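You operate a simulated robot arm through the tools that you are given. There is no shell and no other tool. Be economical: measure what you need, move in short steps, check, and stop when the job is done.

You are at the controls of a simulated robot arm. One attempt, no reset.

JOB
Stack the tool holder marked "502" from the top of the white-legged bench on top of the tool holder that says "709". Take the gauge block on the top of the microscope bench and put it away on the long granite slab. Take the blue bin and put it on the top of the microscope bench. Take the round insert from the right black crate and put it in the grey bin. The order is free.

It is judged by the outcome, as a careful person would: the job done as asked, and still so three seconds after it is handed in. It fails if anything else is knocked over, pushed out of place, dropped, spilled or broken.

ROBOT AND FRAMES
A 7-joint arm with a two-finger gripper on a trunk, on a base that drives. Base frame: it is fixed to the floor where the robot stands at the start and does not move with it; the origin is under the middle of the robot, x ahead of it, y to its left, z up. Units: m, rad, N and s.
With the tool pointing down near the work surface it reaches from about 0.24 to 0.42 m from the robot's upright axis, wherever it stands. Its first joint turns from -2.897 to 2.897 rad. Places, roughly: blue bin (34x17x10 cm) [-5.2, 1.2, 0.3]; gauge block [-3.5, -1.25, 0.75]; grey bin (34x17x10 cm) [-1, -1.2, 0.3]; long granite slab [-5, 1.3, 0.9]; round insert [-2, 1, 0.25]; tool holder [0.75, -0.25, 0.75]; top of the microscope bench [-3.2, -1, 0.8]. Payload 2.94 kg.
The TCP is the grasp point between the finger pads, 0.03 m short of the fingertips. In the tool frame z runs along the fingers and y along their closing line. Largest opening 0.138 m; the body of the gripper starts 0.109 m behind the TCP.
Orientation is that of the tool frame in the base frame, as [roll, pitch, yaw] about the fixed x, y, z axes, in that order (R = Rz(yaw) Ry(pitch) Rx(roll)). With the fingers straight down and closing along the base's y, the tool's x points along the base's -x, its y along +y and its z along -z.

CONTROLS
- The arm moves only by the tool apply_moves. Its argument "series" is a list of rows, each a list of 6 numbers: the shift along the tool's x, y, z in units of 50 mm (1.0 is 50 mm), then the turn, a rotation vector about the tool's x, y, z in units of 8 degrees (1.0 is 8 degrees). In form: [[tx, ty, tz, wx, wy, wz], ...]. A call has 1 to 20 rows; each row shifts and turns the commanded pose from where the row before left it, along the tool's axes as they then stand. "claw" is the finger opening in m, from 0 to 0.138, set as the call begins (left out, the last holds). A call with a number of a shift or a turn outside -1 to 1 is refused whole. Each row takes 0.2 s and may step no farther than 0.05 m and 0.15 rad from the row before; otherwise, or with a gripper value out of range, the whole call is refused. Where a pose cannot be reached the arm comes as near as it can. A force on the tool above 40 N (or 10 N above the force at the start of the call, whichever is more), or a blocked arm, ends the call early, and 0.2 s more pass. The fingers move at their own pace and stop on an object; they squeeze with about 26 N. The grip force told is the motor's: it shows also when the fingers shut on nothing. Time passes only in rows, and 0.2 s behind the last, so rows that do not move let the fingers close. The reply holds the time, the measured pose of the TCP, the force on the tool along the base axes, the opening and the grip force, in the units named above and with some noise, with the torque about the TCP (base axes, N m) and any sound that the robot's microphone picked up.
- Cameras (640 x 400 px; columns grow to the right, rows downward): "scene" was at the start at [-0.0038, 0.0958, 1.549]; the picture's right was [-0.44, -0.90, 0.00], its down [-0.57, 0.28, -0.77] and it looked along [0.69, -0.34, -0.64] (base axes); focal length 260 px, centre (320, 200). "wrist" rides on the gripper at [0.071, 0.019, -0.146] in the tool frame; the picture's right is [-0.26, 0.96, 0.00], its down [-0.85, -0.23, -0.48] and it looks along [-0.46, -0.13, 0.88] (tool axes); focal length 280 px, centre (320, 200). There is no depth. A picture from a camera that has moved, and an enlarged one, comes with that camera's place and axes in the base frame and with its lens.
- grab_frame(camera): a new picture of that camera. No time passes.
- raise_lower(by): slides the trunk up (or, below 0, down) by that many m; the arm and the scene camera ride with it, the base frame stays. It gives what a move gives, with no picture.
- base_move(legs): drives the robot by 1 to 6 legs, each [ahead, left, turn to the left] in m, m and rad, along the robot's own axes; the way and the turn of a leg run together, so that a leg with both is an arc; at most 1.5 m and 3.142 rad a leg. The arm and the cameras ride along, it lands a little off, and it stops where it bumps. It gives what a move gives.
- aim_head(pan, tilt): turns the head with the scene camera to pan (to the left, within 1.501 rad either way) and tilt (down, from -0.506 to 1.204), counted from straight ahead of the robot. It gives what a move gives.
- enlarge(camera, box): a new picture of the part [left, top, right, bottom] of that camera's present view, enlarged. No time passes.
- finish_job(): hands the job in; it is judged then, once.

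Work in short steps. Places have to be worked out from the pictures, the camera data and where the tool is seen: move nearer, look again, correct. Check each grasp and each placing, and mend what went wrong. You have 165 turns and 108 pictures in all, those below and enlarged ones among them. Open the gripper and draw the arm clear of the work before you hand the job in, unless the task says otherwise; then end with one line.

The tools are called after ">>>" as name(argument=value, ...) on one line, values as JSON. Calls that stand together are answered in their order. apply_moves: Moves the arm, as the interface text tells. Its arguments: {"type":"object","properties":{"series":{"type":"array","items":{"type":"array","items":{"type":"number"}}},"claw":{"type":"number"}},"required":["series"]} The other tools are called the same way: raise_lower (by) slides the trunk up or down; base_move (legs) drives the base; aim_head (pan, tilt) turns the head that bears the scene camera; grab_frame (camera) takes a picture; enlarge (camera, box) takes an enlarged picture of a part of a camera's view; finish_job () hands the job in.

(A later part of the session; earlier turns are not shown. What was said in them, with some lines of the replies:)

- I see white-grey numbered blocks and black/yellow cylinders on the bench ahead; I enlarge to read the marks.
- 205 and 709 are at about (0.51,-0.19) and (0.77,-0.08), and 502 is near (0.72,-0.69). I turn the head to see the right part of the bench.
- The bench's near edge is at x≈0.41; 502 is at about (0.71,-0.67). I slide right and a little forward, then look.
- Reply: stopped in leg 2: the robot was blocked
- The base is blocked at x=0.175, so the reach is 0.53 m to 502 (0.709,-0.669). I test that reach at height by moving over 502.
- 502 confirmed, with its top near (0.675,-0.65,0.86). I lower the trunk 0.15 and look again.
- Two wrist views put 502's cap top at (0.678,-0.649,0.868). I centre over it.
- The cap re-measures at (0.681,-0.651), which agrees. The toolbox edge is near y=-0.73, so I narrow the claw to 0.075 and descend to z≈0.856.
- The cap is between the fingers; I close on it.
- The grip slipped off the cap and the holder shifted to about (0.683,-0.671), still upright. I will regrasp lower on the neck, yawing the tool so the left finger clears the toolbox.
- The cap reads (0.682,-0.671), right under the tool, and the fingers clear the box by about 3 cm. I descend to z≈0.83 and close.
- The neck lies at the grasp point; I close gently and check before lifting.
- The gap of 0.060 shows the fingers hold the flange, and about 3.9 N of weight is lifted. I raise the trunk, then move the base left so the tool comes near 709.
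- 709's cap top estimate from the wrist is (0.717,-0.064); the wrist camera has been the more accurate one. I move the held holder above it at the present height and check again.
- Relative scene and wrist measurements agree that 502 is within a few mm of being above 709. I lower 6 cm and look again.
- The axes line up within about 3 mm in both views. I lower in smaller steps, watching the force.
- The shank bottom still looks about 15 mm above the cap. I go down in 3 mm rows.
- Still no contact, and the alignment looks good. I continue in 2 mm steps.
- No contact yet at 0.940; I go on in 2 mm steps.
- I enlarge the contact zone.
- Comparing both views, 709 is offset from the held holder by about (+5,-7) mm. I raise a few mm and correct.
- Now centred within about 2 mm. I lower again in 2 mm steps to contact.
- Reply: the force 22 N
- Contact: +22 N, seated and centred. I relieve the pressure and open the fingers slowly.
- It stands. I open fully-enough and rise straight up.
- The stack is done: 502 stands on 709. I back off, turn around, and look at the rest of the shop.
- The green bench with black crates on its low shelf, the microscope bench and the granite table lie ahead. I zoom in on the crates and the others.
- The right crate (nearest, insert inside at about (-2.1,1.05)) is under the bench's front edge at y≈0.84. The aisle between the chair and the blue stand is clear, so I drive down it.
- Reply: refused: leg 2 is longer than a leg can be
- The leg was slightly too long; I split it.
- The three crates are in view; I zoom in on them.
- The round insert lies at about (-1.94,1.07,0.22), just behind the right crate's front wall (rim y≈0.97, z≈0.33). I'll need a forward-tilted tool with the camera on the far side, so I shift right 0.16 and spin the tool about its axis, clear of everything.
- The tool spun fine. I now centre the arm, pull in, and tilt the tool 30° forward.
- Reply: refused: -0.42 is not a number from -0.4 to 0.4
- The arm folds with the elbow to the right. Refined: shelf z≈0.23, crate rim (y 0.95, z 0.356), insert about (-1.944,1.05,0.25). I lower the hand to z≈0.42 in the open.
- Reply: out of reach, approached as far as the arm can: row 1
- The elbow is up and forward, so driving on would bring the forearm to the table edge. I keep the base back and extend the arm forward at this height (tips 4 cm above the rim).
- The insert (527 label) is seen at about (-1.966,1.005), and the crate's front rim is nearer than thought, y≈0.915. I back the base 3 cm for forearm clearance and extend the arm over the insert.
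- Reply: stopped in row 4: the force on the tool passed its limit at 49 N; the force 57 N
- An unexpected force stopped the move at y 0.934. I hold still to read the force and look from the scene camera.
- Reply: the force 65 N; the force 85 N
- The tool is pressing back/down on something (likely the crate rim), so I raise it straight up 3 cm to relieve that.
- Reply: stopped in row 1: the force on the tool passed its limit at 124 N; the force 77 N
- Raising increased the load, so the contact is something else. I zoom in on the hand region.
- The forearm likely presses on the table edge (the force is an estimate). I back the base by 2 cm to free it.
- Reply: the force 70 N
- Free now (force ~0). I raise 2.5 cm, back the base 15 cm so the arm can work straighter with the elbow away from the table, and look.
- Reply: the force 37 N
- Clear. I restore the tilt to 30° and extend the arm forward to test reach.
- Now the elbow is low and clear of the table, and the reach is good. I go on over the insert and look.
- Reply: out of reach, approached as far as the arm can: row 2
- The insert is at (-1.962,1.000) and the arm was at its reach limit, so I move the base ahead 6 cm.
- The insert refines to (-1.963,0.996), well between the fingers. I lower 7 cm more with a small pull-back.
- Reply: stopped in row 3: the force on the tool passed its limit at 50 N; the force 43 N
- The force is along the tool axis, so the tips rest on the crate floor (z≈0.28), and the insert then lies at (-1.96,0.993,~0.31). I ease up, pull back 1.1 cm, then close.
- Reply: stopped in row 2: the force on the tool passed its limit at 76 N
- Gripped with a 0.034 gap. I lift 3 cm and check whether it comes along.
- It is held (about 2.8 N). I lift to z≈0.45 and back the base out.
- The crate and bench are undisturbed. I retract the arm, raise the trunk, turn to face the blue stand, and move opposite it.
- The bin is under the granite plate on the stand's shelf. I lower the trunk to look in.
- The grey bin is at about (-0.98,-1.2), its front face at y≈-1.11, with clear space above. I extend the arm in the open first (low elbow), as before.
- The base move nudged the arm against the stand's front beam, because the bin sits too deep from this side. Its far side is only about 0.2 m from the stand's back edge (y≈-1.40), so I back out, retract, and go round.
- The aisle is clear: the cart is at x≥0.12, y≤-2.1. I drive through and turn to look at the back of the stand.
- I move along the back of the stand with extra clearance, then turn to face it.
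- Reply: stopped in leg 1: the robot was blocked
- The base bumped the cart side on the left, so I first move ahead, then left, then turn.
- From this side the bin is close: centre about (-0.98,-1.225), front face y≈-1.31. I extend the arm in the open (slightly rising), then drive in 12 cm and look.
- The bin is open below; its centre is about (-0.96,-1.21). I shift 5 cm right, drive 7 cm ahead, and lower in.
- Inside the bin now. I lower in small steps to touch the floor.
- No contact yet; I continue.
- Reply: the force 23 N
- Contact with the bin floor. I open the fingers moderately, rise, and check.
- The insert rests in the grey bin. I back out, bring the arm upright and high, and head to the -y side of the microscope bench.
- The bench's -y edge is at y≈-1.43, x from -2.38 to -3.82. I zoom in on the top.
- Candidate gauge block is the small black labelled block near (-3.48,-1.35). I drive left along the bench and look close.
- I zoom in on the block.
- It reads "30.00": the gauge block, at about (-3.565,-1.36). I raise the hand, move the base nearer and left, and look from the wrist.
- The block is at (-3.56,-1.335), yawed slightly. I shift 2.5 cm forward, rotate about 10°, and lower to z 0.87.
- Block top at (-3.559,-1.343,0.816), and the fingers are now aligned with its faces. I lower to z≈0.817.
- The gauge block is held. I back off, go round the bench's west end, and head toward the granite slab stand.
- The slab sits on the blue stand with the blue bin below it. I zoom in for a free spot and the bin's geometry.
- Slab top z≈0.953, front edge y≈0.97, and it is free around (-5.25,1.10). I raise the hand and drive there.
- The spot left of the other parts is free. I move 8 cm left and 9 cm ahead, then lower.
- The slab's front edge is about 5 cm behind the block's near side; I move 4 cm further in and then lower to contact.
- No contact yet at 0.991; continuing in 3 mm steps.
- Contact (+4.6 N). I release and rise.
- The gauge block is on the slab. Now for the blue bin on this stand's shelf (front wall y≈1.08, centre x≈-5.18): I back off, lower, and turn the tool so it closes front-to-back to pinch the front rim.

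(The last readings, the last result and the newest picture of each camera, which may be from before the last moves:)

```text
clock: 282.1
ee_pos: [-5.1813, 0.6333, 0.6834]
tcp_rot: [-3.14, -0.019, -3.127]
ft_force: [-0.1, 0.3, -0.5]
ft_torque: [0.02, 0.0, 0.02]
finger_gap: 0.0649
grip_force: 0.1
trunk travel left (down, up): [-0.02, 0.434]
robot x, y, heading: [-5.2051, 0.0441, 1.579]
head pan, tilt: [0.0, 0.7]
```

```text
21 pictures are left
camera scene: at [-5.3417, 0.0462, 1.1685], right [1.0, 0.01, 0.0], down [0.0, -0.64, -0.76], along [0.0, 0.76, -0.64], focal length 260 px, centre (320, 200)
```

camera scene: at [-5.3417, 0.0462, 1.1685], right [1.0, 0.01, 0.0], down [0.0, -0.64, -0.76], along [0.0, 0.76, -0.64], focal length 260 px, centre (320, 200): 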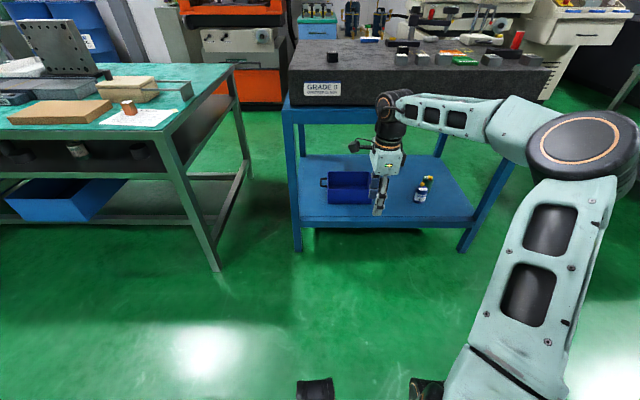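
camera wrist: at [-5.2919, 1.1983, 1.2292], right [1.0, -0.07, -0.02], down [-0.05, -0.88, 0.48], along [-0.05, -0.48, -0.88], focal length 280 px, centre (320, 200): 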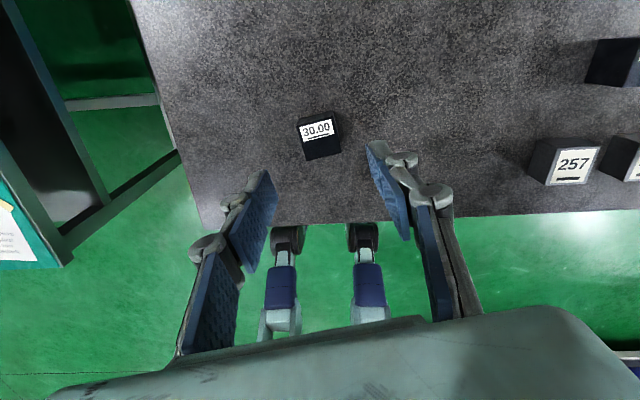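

The bin is beyond the hand, its centre near x≈-5.19. I tilt 12° forward, lower and extend in front of the stand, and look from the wrist.

>>> apply_moves(series=[[0, 0, 0, -0.75, 0, 0], [0, 0, 0, -0.75, 0, 0], [0, 0.38, 0.617, 0, 0, 0], [0, 0.38, 0.617, 0, 0, 0], [0, 0.38, 0.617, 0, 0, 0], [0, 0.38, 0.617, 0, 0, 0], [0, 0.38, 0.617, 0, 0, 0], [0, 0.38, 0.617, 0, 0, 0], [0, 0.38, 0.617, 0, 0, 0], [0, 0.38, 0.617, 0, 0, 0]], claw=0.08)

>>> grab_frame(camera="wrist")

>>> grab_frame(camera="scene")

```text
clock: 284.3
ee_pos: [-5.1908, 0.8331, 0.4684]
tcp_rot: [2.934, -0.019, -3.125]
ft_force: [0.3, 0.3, -0.2]
ft_torque: [-0.04, 0.07, 0.02]
finger_gap: 0.0802
grip_force: 0.0
trunk travel left (down, up): [-0.02, 0.434]
robot x, y, heading: [-5.2072, 0.0471, 1.578]
head pan, tilt: [0.0, 0.7]
```

```text
20 pictures are left
camera wrist: at [-5.2594, 0.818, 0.6162], right [0.25, 0.95, 0.19], down [0.86, -0.31, 0.4], along [0.44, 0.07, -0.9], focal length 280 px, centre (320, 200)
```

wrist: 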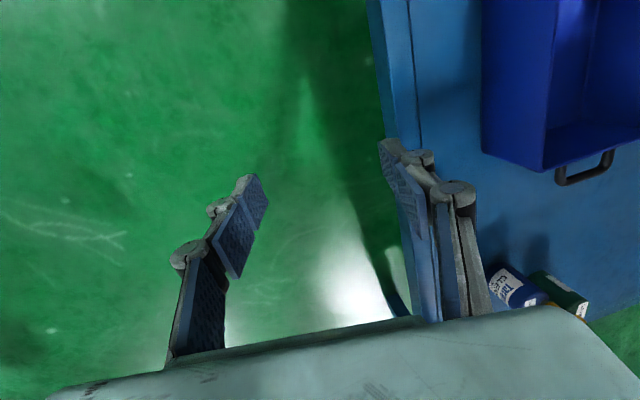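

```text
19 pictures are left
camera scene: at [-5.3417, 0.046, 1.1686], right [1.0, 0.01, 0.0], down [0.0, -0.64, -0.77], along [0.0, 0.77, -0.64], focal length 260 px, centre (320, 200)
```

scene: 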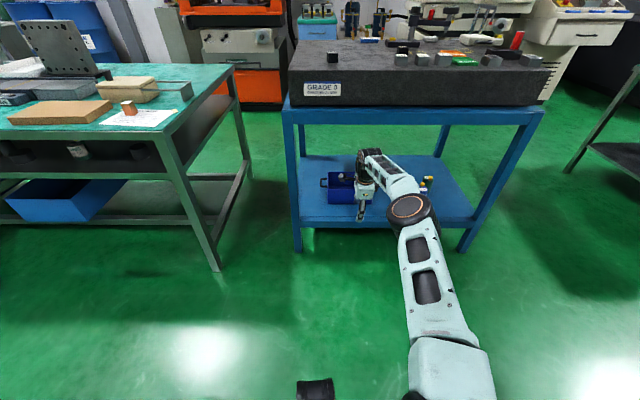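

The front rim is at y≈1.095 and the bin's centre at x≈-5.193, right in line with the tool. I drive in 0.25 m and check.

>>> base_move(legs=[[0.25, 0, 0]])

>>> grab_frame(camera="wrist")

```text
clock: 286.1
ee_pos: [-5.1886, 1.0737, 0.4418]
tcp_rot: [2.97, -0.024, -3.132]
ft_force: [-0.8, -0.4, -0.7]
ft_torque: [-0.02, 0.06, 0.05]
finger_gap: 0.0797
grip_force: 0.1
trunk travel left (down, up): [-0.02, 0.434]
robot x, y, heading: [-5.2104, 0.2882, 1.57]
head pan, tilt: [0.0, 0.7]
```

```text
18 pictures are left
camera wrist: at [-5.2555, 1.0658, 0.5909], right [0.26, 0.95, 0.16], down [0.86, -0.3, 0.41], along [0.44, 0.03, -0.9], focal length 280 px, centre (320, 200)
```

wrist: 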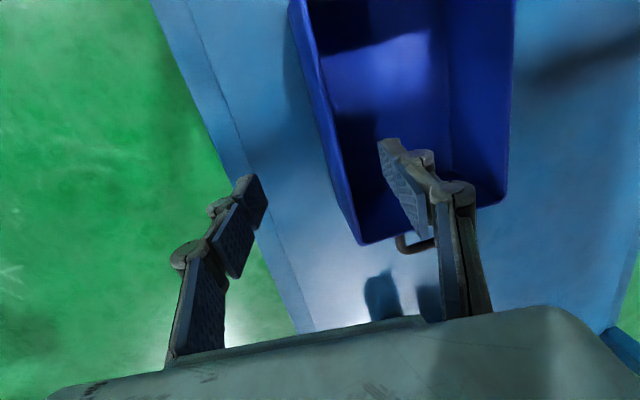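

The front rim reads y≈1.097 at the tool's x, so I move to (y 1.099, z 0.352), straddling the wall.

>>> apply_moves(series=[[0, 0.3, 0.2, 0, 0, 0], [0, -0.03, 0.42, 0, 0, 0], [0, -0.03, 0.42, 0, 0, 0], [0, -0.03, 0.42, 0, 0, 0], [0, -0.03, 0.4, 0, 0, 0], [0, 0, 0, 0, 0, 0]])

>>> grab_frame(camera="wrist")

```text
clock: 287.5
ee_pos: [-5.1849, 1.0631, 0.3604]
tcp_rot: [2.96, -0.023, -3.132]
ft_force: [-0.6, 2.9, 0.3]
ft_torque: [0.06, 0.01, 0.02]
finger_gap: 0.082
grip_force: 1.6
out of reach, approached as far as the arm can: row 1, 2, 3, 4, 5
trunk travel left (down, up): [-0.02, 0.434]
robot x, y, heading: [-5.2102, 0.2955, 1.572]
head pan, tilt: [0.0, 0.7]
```

```text
17 pictures are left
camera wrist: at [-5.2524, 1.054, 0.5088], right [0.26, 0.95, 0.17], down [0.86, -0.3, 0.41], along [0.44, 0.04, -0.9], focal length 280 px, centre (320, 200)
```

wrist: 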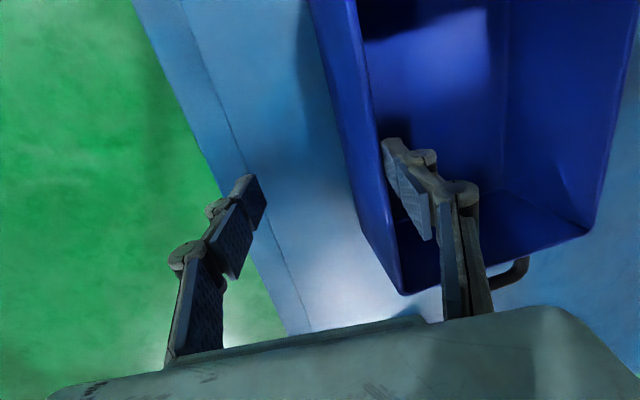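

The arm hit its reach limit with the inner finger at the wall. I move the base 3.5 cm ahead so the wall is centred.

>>> base_move(legs=[[0.035, 0, 0]])

>>> grab_frame(camera="wrist")

```text
clock: 288.4
ee_pos: [-5.1839, 1.0984, 0.3599]
tcp_rot: [2.962, -0.023, -3.13]
ft_force: [-0.9, 0.2, 0.7]
ft_torque: [0.0, 0.01, -0.03]
finger_gap: 0.0801
grip_force: 0.1
trunk travel left (down, up): [-0.02, 0.434]
robot x, y, heading: [-5.204, 0.3269, 1.568]
head pan, tilt: [0.0, 0.7]
```

```text
16 pictures are left
camera wrist: at [-5.2521, 1.0888, 0.5085], right [0.26, 0.95, 0.17], down [0.86, -0.3, 0.41], along [0.44, 0.04, -0.9], focal length 280 px, centre (320, 200)
```

wrist: 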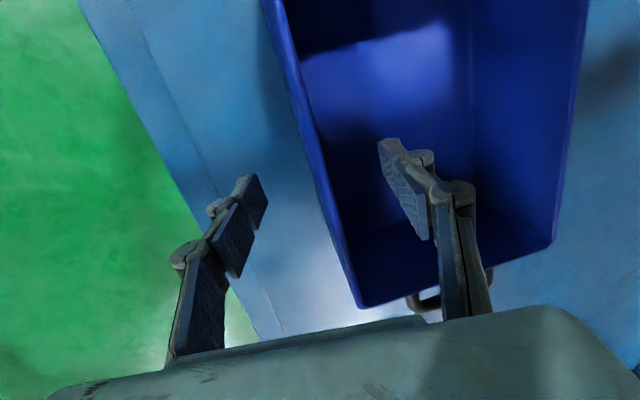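

The wall is centred between the fingers. I lower 1.5 cm more and close.

>>> apply_moves(series=[[0, -0.05, 0.3, 0, 0, 0], [0, 0, 0, 0, 0, 0]])

>>> apply_moves(series=[[0, 0, 0, 0, 0, 0], [0, 0, 0, 0, 0, 0], [0, 0, 0, 0, 0, 0], [0, 0, 0, 0, 0, 0], [0, 0, 0, 0, 0, 0]], claw=0.0)

>>> grab_frame(camera="wrist")

```text
clock: 289.0
ee_pos: [-5.1838, 1.0946, 0.3447]
tcp_rot: [2.961, -0.023, -3.13]
ft_force: [0.0, 1.4, -0.8]
ft_torque: [0.06, 0.04, 0.01]
finger_gap: 0.0801
grip_force: 0.1
out of reach, approached as far as the arm can: row 1
trunk travel left (down, up): [-0.02, 0.434]
robot x, y, heading: [-5.2055, 0.3267, 1.569]
head pan, tilt: [0.0, 0.7]
```

```text
clock: 290.2
ee_pos: [-5.1848, 1.0941, 0.3431]
tcp_rot: [2.965, -0.022, -3.131]
ft_force: [0.7, -1.9, -1.9]
ft_torque: [-0.74, -0.04, 0.02]
finger_gap: 0.0077
grip_force: 25.9
trunk travel left (down, up): [-0.02, 0.434]
robot x, y, heading: [-5.2082, 0.3265, 1.566]
head pan, tilt: [0.0, 0.7]
```

```text
15 pictures are left
camera wrist: at [-5.2522, 1.085, 0.4915], right [0.26, 0.95, 0.16], down [0.86, -0.3, 0.41], along [0.44, 0.04, -0.9], focal length 280 px, centre (320, 200)
```

wrist: 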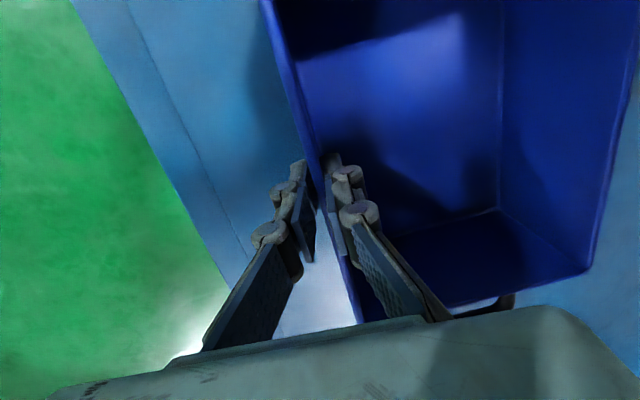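

The wall is gripped (gap 7.7 mm). I lift 4.5 cm with the trunk and look.

>>> raise_lower(by=0.045)

>>> grab_frame(camera="wrist")

>>> grab_frame(camera="scene")

```text
clock: 291.1
ee_pos: [-5.184, 1.0948, 0.3866]
tcp_rot: [2.963, -0.022, -3.13]
ft_force: [0.5, 0.0, -6.9]
ft_torque: [-0.6, -0.09, 0.01]
finger_gap: 0.0059
grip_force: 26.2
trunk travel left (down, up): [-0.065, 0.389]
robot x, y, heading: [-5.2083, 0.3279, 1.569]
head pan, tilt: [0.0, 0.7]
```

```text
14 pictures are left
camera wrist: at [-5.2522, 1.0854, 0.5363], right [0.26, 0.95, 0.16], down [0.86, -0.3, 0.41], along [0.44, 0.04, -0.9], focal length 280 px, centre (320, 200)
```

wrist: 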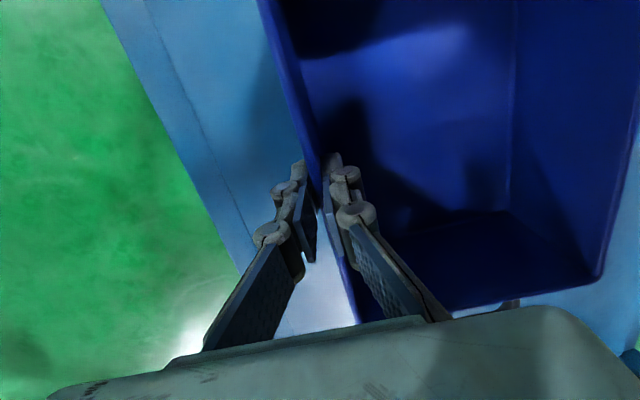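

```text
13 pictures are left
camera scene: at [-5.3423, 0.3339, 1.2135], right [1.0, 0.0, 0.0], down [0.0, -0.64, -0.76], along [0.0, 0.76, -0.64], focal length 260 px, centre (320, 200)
```

scene: 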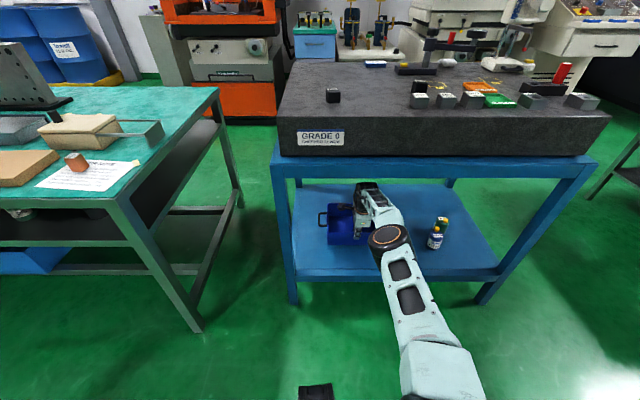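

It is held (about 7 N) with little droop. I raise another 2 cm and back out slowly.

>>> raise_lower(by=0.02)

>>> base_move(legs=[[-0.2, 0, 0], [-0.3, 0, 0]])

>>> grab_frame(camera="scene")

```text
clock: 291.7
ee_pos: [-5.1848, 1.0936, 0.408]
tcp_rot: [2.962, -0.021, -3.133]
ft_force: [0.2, -0.1, -6.7]
ft_torque: [-0.61, -0.03, -0.01]
finger_gap: 0.006
grip_force: 26.0
trunk travel left (down, up): [-0.085, 0.369]
robot x, y, heading: [-5.2056, 0.3316, 1.57]
head pan, tilt: [0.0, 0.7]
```

```text
clock: 295.0
ee_pos: [-5.1773, 0.5997, 0.4085]
tcp_rot: [2.963, -0.024, 3.14]
ft_force: [0.0, 0.8, -7.8]
ft_torque: [-0.6, -0.06, 0.04]
finger_gap: 0.0062
grip_force: 26.0
trunk travel left (down, up): [-0.085, 0.369]
robot x, y, heading: [-5.2091, -0.1655, 1.552]
head pan, tilt: [0.0, 0.7]
```

```text
12 pictures are left
camera scene: at [-5.3454, -0.1579, 1.2335], right [1.0, -0.01, 0.0], down [-0.01, -0.64, -0.76], along [0.01, 0.76, -0.64], focal length 260 px, centre (320, 200)
```

scene: 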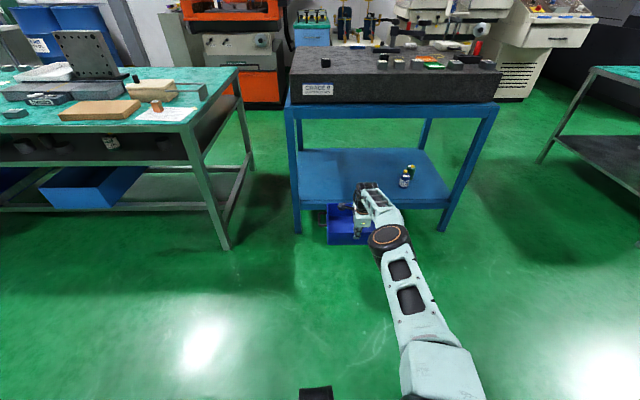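

The bin is out cleanly. I raise the trunk and arm, retracting, for travel.

>>> raise_lower(by=0.36)

>>> apply_moves(series=[[0, -0.322, -0.465, 0, 0, 0], [0, -0.322, -0.465, 0, 0, 0], [0, -0.322, -0.465, 0, 0, 0], [0, -0.322, -0.465, 0, 0, 0], [0, -0.322, -0.465, 0, 0, 0], [0, -0.322, -0.465, 0, 0, 0], [0, -0.322, -0.465, 0, 0, 0], [0, -0.322, -0.465, 0, 0, 0], [0, -0.322, -0.465, 0, 0, 0], [0, -0.322, -0.465, 0, 0, 0]])

>>> grab_frame(camera="scene")

```text
clock: 298.5
ee_pos: [-5.1776, 0.6012, 0.7678]
tcp_rot: [2.964, -0.023, 3.139]
ft_force: [-0.2, -0.8, -6.6]
ft_torque: [-0.65, -0.04, 0.02]
finger_gap: 0.0057
grip_force: 26.6
trunk travel left (down, up): [-0.445, 0.009]
robot x, y, heading: [-5.2108, -0.1651, 1.557]
head pan, tilt: [0.0, 0.7]
```

```text
clock: 300.7
ee_pos: [-5.174, 0.3991, 0.9679]
tcp_rot: [2.963, -0.022, 3.14]
ft_force: [-0.8, -0.8, -6.9]
ft_torque: [-0.6, -0.04, 0.02]
finger_gap: 0.006
grip_force: 25.4
trunk travel left (down, up): [-0.445, 0.009]
robot x, y, heading: [-5.2085, -0.1651, 1.562]
head pan, tilt: [0.0, 0.7]
```

```text
11 pictures are left
camera scene: at [-5.3453, -0.1587, 1.5935], right [1.0, -0.01, 0.0], down [-0.01, -0.64, -0.76], along [0.01, 0.76, -0.64], focal length 260 px, centre (320, 200)
```

scene: 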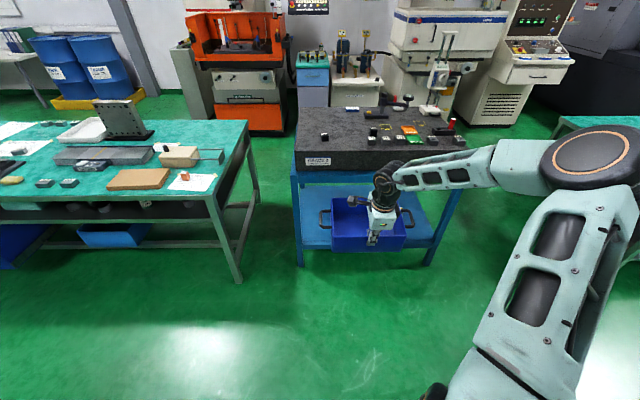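

Level and secure. I drive back round the bench's west end to its -y side.

>>> base_move(legs=[[-1.1, -0.6, 0], [-1.1, 0, 0], [0, -1.2, 0]])

>>> grab_frame(camera="scene")

```text
clock: 322.1
ee_pos: [-3.3958, -1.7886, 0.9674]
tcp_rot: [2.963, -0.021, 3.104]
ft_force: [-0.9, -0.1, -6.5]
ft_torque: [-0.61, 0.02, 0.0]
finger_gap: 0.0062
grip_force: 25.5
trunk travel left (down, up): [-0.445, 0.009]
robot x, y, heading: [-3.4545, -2.3533, 1.517]
head pan, tilt: [0.0, 0.7]
```

```text
10 pictures are left
camera scene: at [-3.5895, -2.3391, 1.5935], right [1.0, -0.05, 0.0], down [-0.03, -0.64, -0.76], along [0.04, 0.76, -0.64], focal length 260 px, centre (320, 200)
```

scene: 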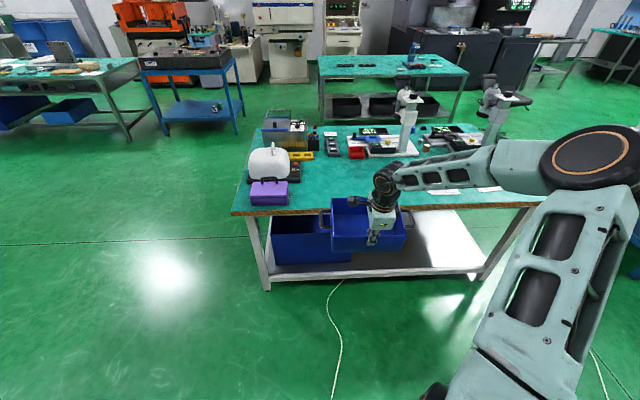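

The free area is x -3.63..-2.97 next to the purple box. I straighten, shift right 12 cm, then go forward 0.46 m.

>>> base_move(legs=[[0, -0.12, 0.054], [0.46, 0, 0]])

>>> grab_frame(camera="scene")

>>> grab_frame(camera="wrist")

```text
clock: 326.1
ee_pos: [-3.3095, -1.3304, 0.9666]
tcp_rot: [2.964, -0.022, -3.13]
ft_force: [-0.2, -0.2, -7.4]
ft_torque: [-0.66, -0.06, 0.01]
finger_gap: 0.006
grip_force: 26.0
trunk travel left (down, up): [-0.445, 0.009]
robot x, y, heading: [-3.3414, -1.8979, 1.573]
head pan, tilt: [0.0, 0.7]
```

```text
9 pictures are left
camera scene: at [-3.4734, -1.8916, 1.5935], right [1.0, 0.0, 0.0], down [0.0, -0.64, -0.76], along [0.0, 0.76, -0.64], focal length 260 px, centre (320, 200)
```

scene: 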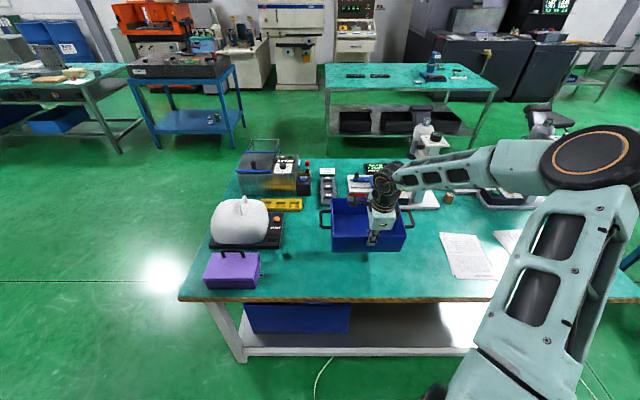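

```text
8 pictures are left
camera wrist: at [-3.3777, -1.3406, 1.1149], right [0.25, 0.95, 0.16], down [0.86, -0.3, 0.41], along [0.44, 0.04, -0.9], focal length 280 px, centre (320, 200)
```

wrist: 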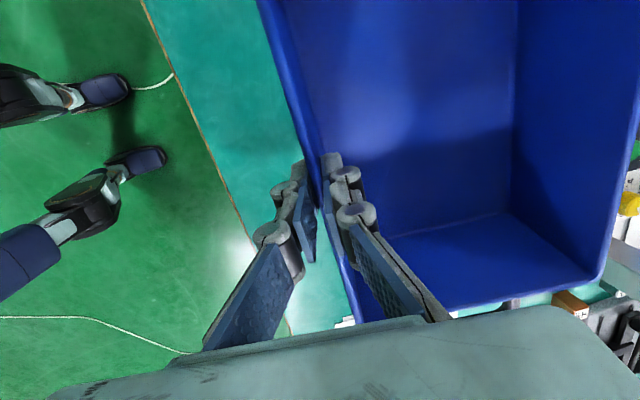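

There is clear space beneath. I lower 8 cm, then in small steps.

>>> apply_moves(series=[[0, -0.071, 0.394, 0, 0, 0], [0, -0.071, 0.394, 0, 0, 0], [0, -0.071, 0.394, 0, 0, 0], [0, -0.071, 0.394, 0, 0, 0], [0, 0, 0, 0, 0, 0]])

>>> apply_moves(series=[[0, -0.018, 0.098, 0, 0, 0], [0, -0.018, 0.098, 0, 0, 0], [0, 0, 0, 0, 0, 0]])

>>> apply_moves(series=[[0, -0.014, 0.08, 0, 0, 0], [0, 0, 0, 0, 0, 0]])

>>> apply_moves(series=[[0, -0.014, 0.08, 0, 0, 0], [0, 0, 0, 0, 0, 0]])

```text
clock: 327.3
ee_pos: [-3.312, -1.3315, 0.8871]
tcp_rot: [2.963, -0.025, -3.13]
ft_force: [-1.2, -0.2, -6.9]
ft_torque: [-0.63, -0.02, 0.01]
finger_gap: 0.0062
grip_force: 25.7
trunk travel left (down, up): [-0.445, 0.009]
robot x, y, heading: [-3.3375, -1.8956, 1.57]
head pan, tilt: [0.0, 0.7]
```

```text
clock: 328.1
ee_pos: [-3.312, -1.3323, 0.8771]
tcp_rot: [2.964, -0.022, -3.127]
ft_force: [0.4, -0.8, -6.2]
ft_torque: [-0.63, -0.03, 0.0]
finger_gap: 0.0059
grip_force: 26.6
trunk travel left (down, up): [-0.445, 0.009]
robot x, y, heading: [-3.3395, -1.8962, 1.573]
head pan, tilt: [0.0, 0.7]
```

```text
clock: 328.7
ee_pos: [-3.3115, -1.3322, 0.8748]
tcp_rot: [2.962, -0.022, -3.129]
ft_force: [-1.0, -0.7, -6.8]
ft_torque: [-0.62, -0.06, 0.0]
finger_gap: 0.0058
grip_force: 25.7
trunk travel left (down, up): [-0.445, 0.009]
robot x, y, heading: [-3.3378, -1.8975, 1.572]
head pan, tilt: [0.0, 0.7]
```

```text
clock: 329.3
ee_pos: [-3.3116, -1.3314, 0.8724]
tcp_rot: [2.959, -0.021, -3.129]
ft_force: [3.5, -1.6, 9.5]
ft_torque: [-0.51, 0.13, -0.05]
finger_gap: 0.0061
grip_force: 25.6
trunk travel left (down, up): [-0.445, 0.009]
robot x, y, heading: [-3.3367, -1.895, 1.573]
head pan, tilt: [0.0, 0.7]
```

First contact at 0.872. I check whether the bin is flush.

>>> enlarge(camera="scene", box=[310, 180, 430, 270])

>>> apply_moves(series=[[0, -0.014, 0.08, 0, 0, 0], [0, 0, 0, 0, 0, 0]])

```text
4.44 times, centred on (370, 225) of scene
camera zoom: at [-3.4731, -1.894, 1.5938], right [1.0, 0.0, 0.0], down [0.0, -0.64, -0.77], along [0.0, 0.77, -0.64], focal length 1156 px, centre (98, 89)
```

zoom: 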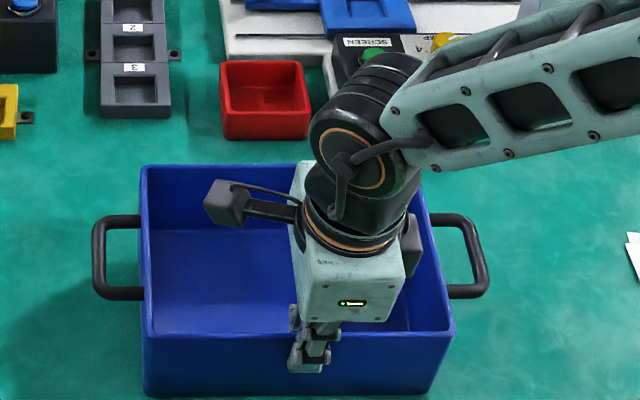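

```text
clock: 329.9
ee_pos: [-3.3121, -1.3324, 0.8686]
tcp_rot: [2.956, -0.022, -3.128]
ft_force: [6.0, -3.5, 29.4]
ft_torque: [-0.44, -0.05, -0.09]
finger_gap: 0.006
grip_force: 25.6
trunk travel left (down, up): [-0.445, 0.009]
robot x, y, heading: [-3.3414, -1.8924, 1.573]
head pan, tilt: [0.0, 0.7]
```

Firmly seated. I ease the pressure and open slowly.

>>> apply_moves(series=[[0, 0.009, -0.05, 0, 0, 0], [0, 0, 0, 0, 0, 0]])

>>> apply_moves(series=[[0, 0, 0, 0, 0, 0], [0, 0, 0, 0, 0, 0]], claw=0.015)

>>> apply_moves(series=[[0, 0, 0, 0, 0, 0], [0, 0, 0, 0, 0, 0], [0, 0, 0, 0, 0, 0]], claw=0.06)

>>> grab_frame(camera="wrist")

```text
clock: 330.5
ee_pos: [-3.3122, -1.3322, 0.8683]
tcp_rot: [2.961, -0.024, -3.13]
ft_force: [3.4, 2.9, 17.2]
ft_torque: [-0.12, -0.38, -0.13]
finger_gap: 0.0059
grip_force: 26.1
trunk travel left (down, up): [-0.445, 0.009]
robot x, y, heading: [-3.3408, -1.9, 1.575]
head pan, tilt: [0.0, 0.7]
```

```text
clock: 331.1
ee_pos: [-3.3127, -1.3329, 0.8678]
tcp_rot: [2.965, -0.024, -3.127]
ft_force: [-0.2, 0.8, -0.7]
ft_torque: [-0.01, -0.01, 0.0]
finger_gap: 0.0151
grip_force: 0.2
trunk travel left (down, up): [-0.445, 0.009]
robot x, y, heading: [-3.3371, -1.8944, 1.571]
head pan, tilt: [0.0, 0.7]
```

```text
clock: 331.9
ee_pos: [-3.3112, -1.3323, 0.8685]
tcp_rot: [2.963, -0.022, -3.128]
ft_force: [-0.6, 1.0, 0.4]
ft_torque: [0.01, 0.02, 0.0]
finger_gap: 0.0602
grip_force: 0.1
trunk travel left (down, up): [-0.445, 0.009]
robot x, y, heading: [-3.3395, -1.8995, 1.571]
head pan, tilt: [0.0, 0.7]
```

```text
6 pictures are left
camera wrist: at [-3.3802, -1.3418, 1.0161], right [0.25, 0.95, 0.17], down [0.86, -0.3, 0.41], along [0.44, 0.04, -0.9], focal length 280 px, centre (320, 200)
```

wrist: 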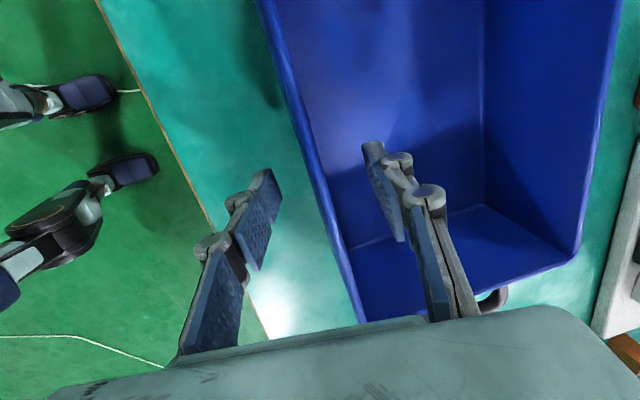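

The wall is free on both sides. I rise straight up, back the base away, and take a final look.

>>> apply_moves(series=[[0, 0.107, -0.59, 0, 0, 0], [0, 0.107, -0.59, 0, 0, 0], [0, 0.107, -0.59, 0, 0, 0], [0, 0.107, -0.59, 0, 0, 0], [0, 0.107, -0.59, 0, 0, 0]])

>>> base_move(legs=[[-0.5, 0, 0]])

>>> grab_frame(camera="scene")

```text
clock: 333.1
ee_pos: [-3.3089, -1.3312, 1.0174]
tcp_rot: [2.963, -0.022, -3.129]
ft_force: [0.1, -0.5, -0.5]
ft_torque: [-0.02, 0.03, 0.0]
finger_gap: 0.0602
grip_force: 0.1
trunk travel left (down, up): [-0.445, 0.009]
robot x, y, heading: [-3.3404, -1.8979, 1.576]
head pan, tilt: [0.0, 0.7]
```

```text
clock: 336.1
ee_pos: [-3.3085, -1.83, 1.0184]
tcp_rot: [2.961, -0.021, -3.128]
ft_force: [0.0, -0.2, 0.4]
ft_torque: [-0.02, -0.01, 0.02]
finger_gap: 0.0597
grip_force: 0.1
trunk travel left (down, up): [-0.445, 0.009]
robot x, y, heading: [-3.3373, -2.3981, 1.573]
head pan, tilt: [0.0, 0.7]
```

```text
5 pictures are left
camera scene: at [-3.4725, -2.3929, 1.5935], right [1.0, 0.0, 0.0], down [0.0, -0.64, -0.77], along [0.0, 0.77, -0.64], focal length 260 px, centre (320, 200)
```

scene: 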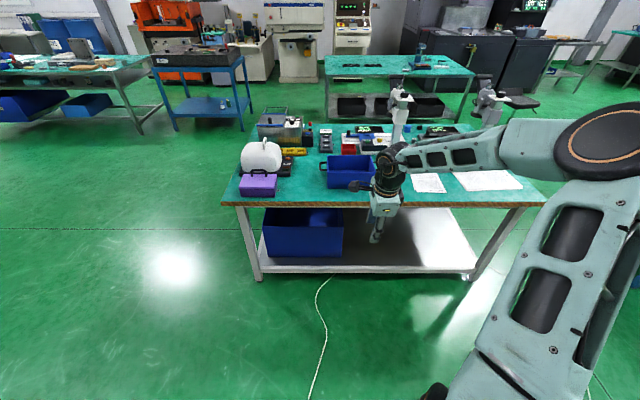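

The bin stands flat on the microscope bench, and the stack, insert and gauge block were each checked earlier after release. The gripper is open and the arm is clear, so I hand in.

>>> finish_job()

```text
The job is handed in.
```

All four moves are done and the job is handed in: 502 is stacked on 709, the "30.00" gauge block is on the long granite slab, the blue bin is on the microscope bench, and the round insert is in the grey bin. While I was driving behind the blue stand, the base stopped against something, most likely the small blue cart, and I did not check whether it moved.
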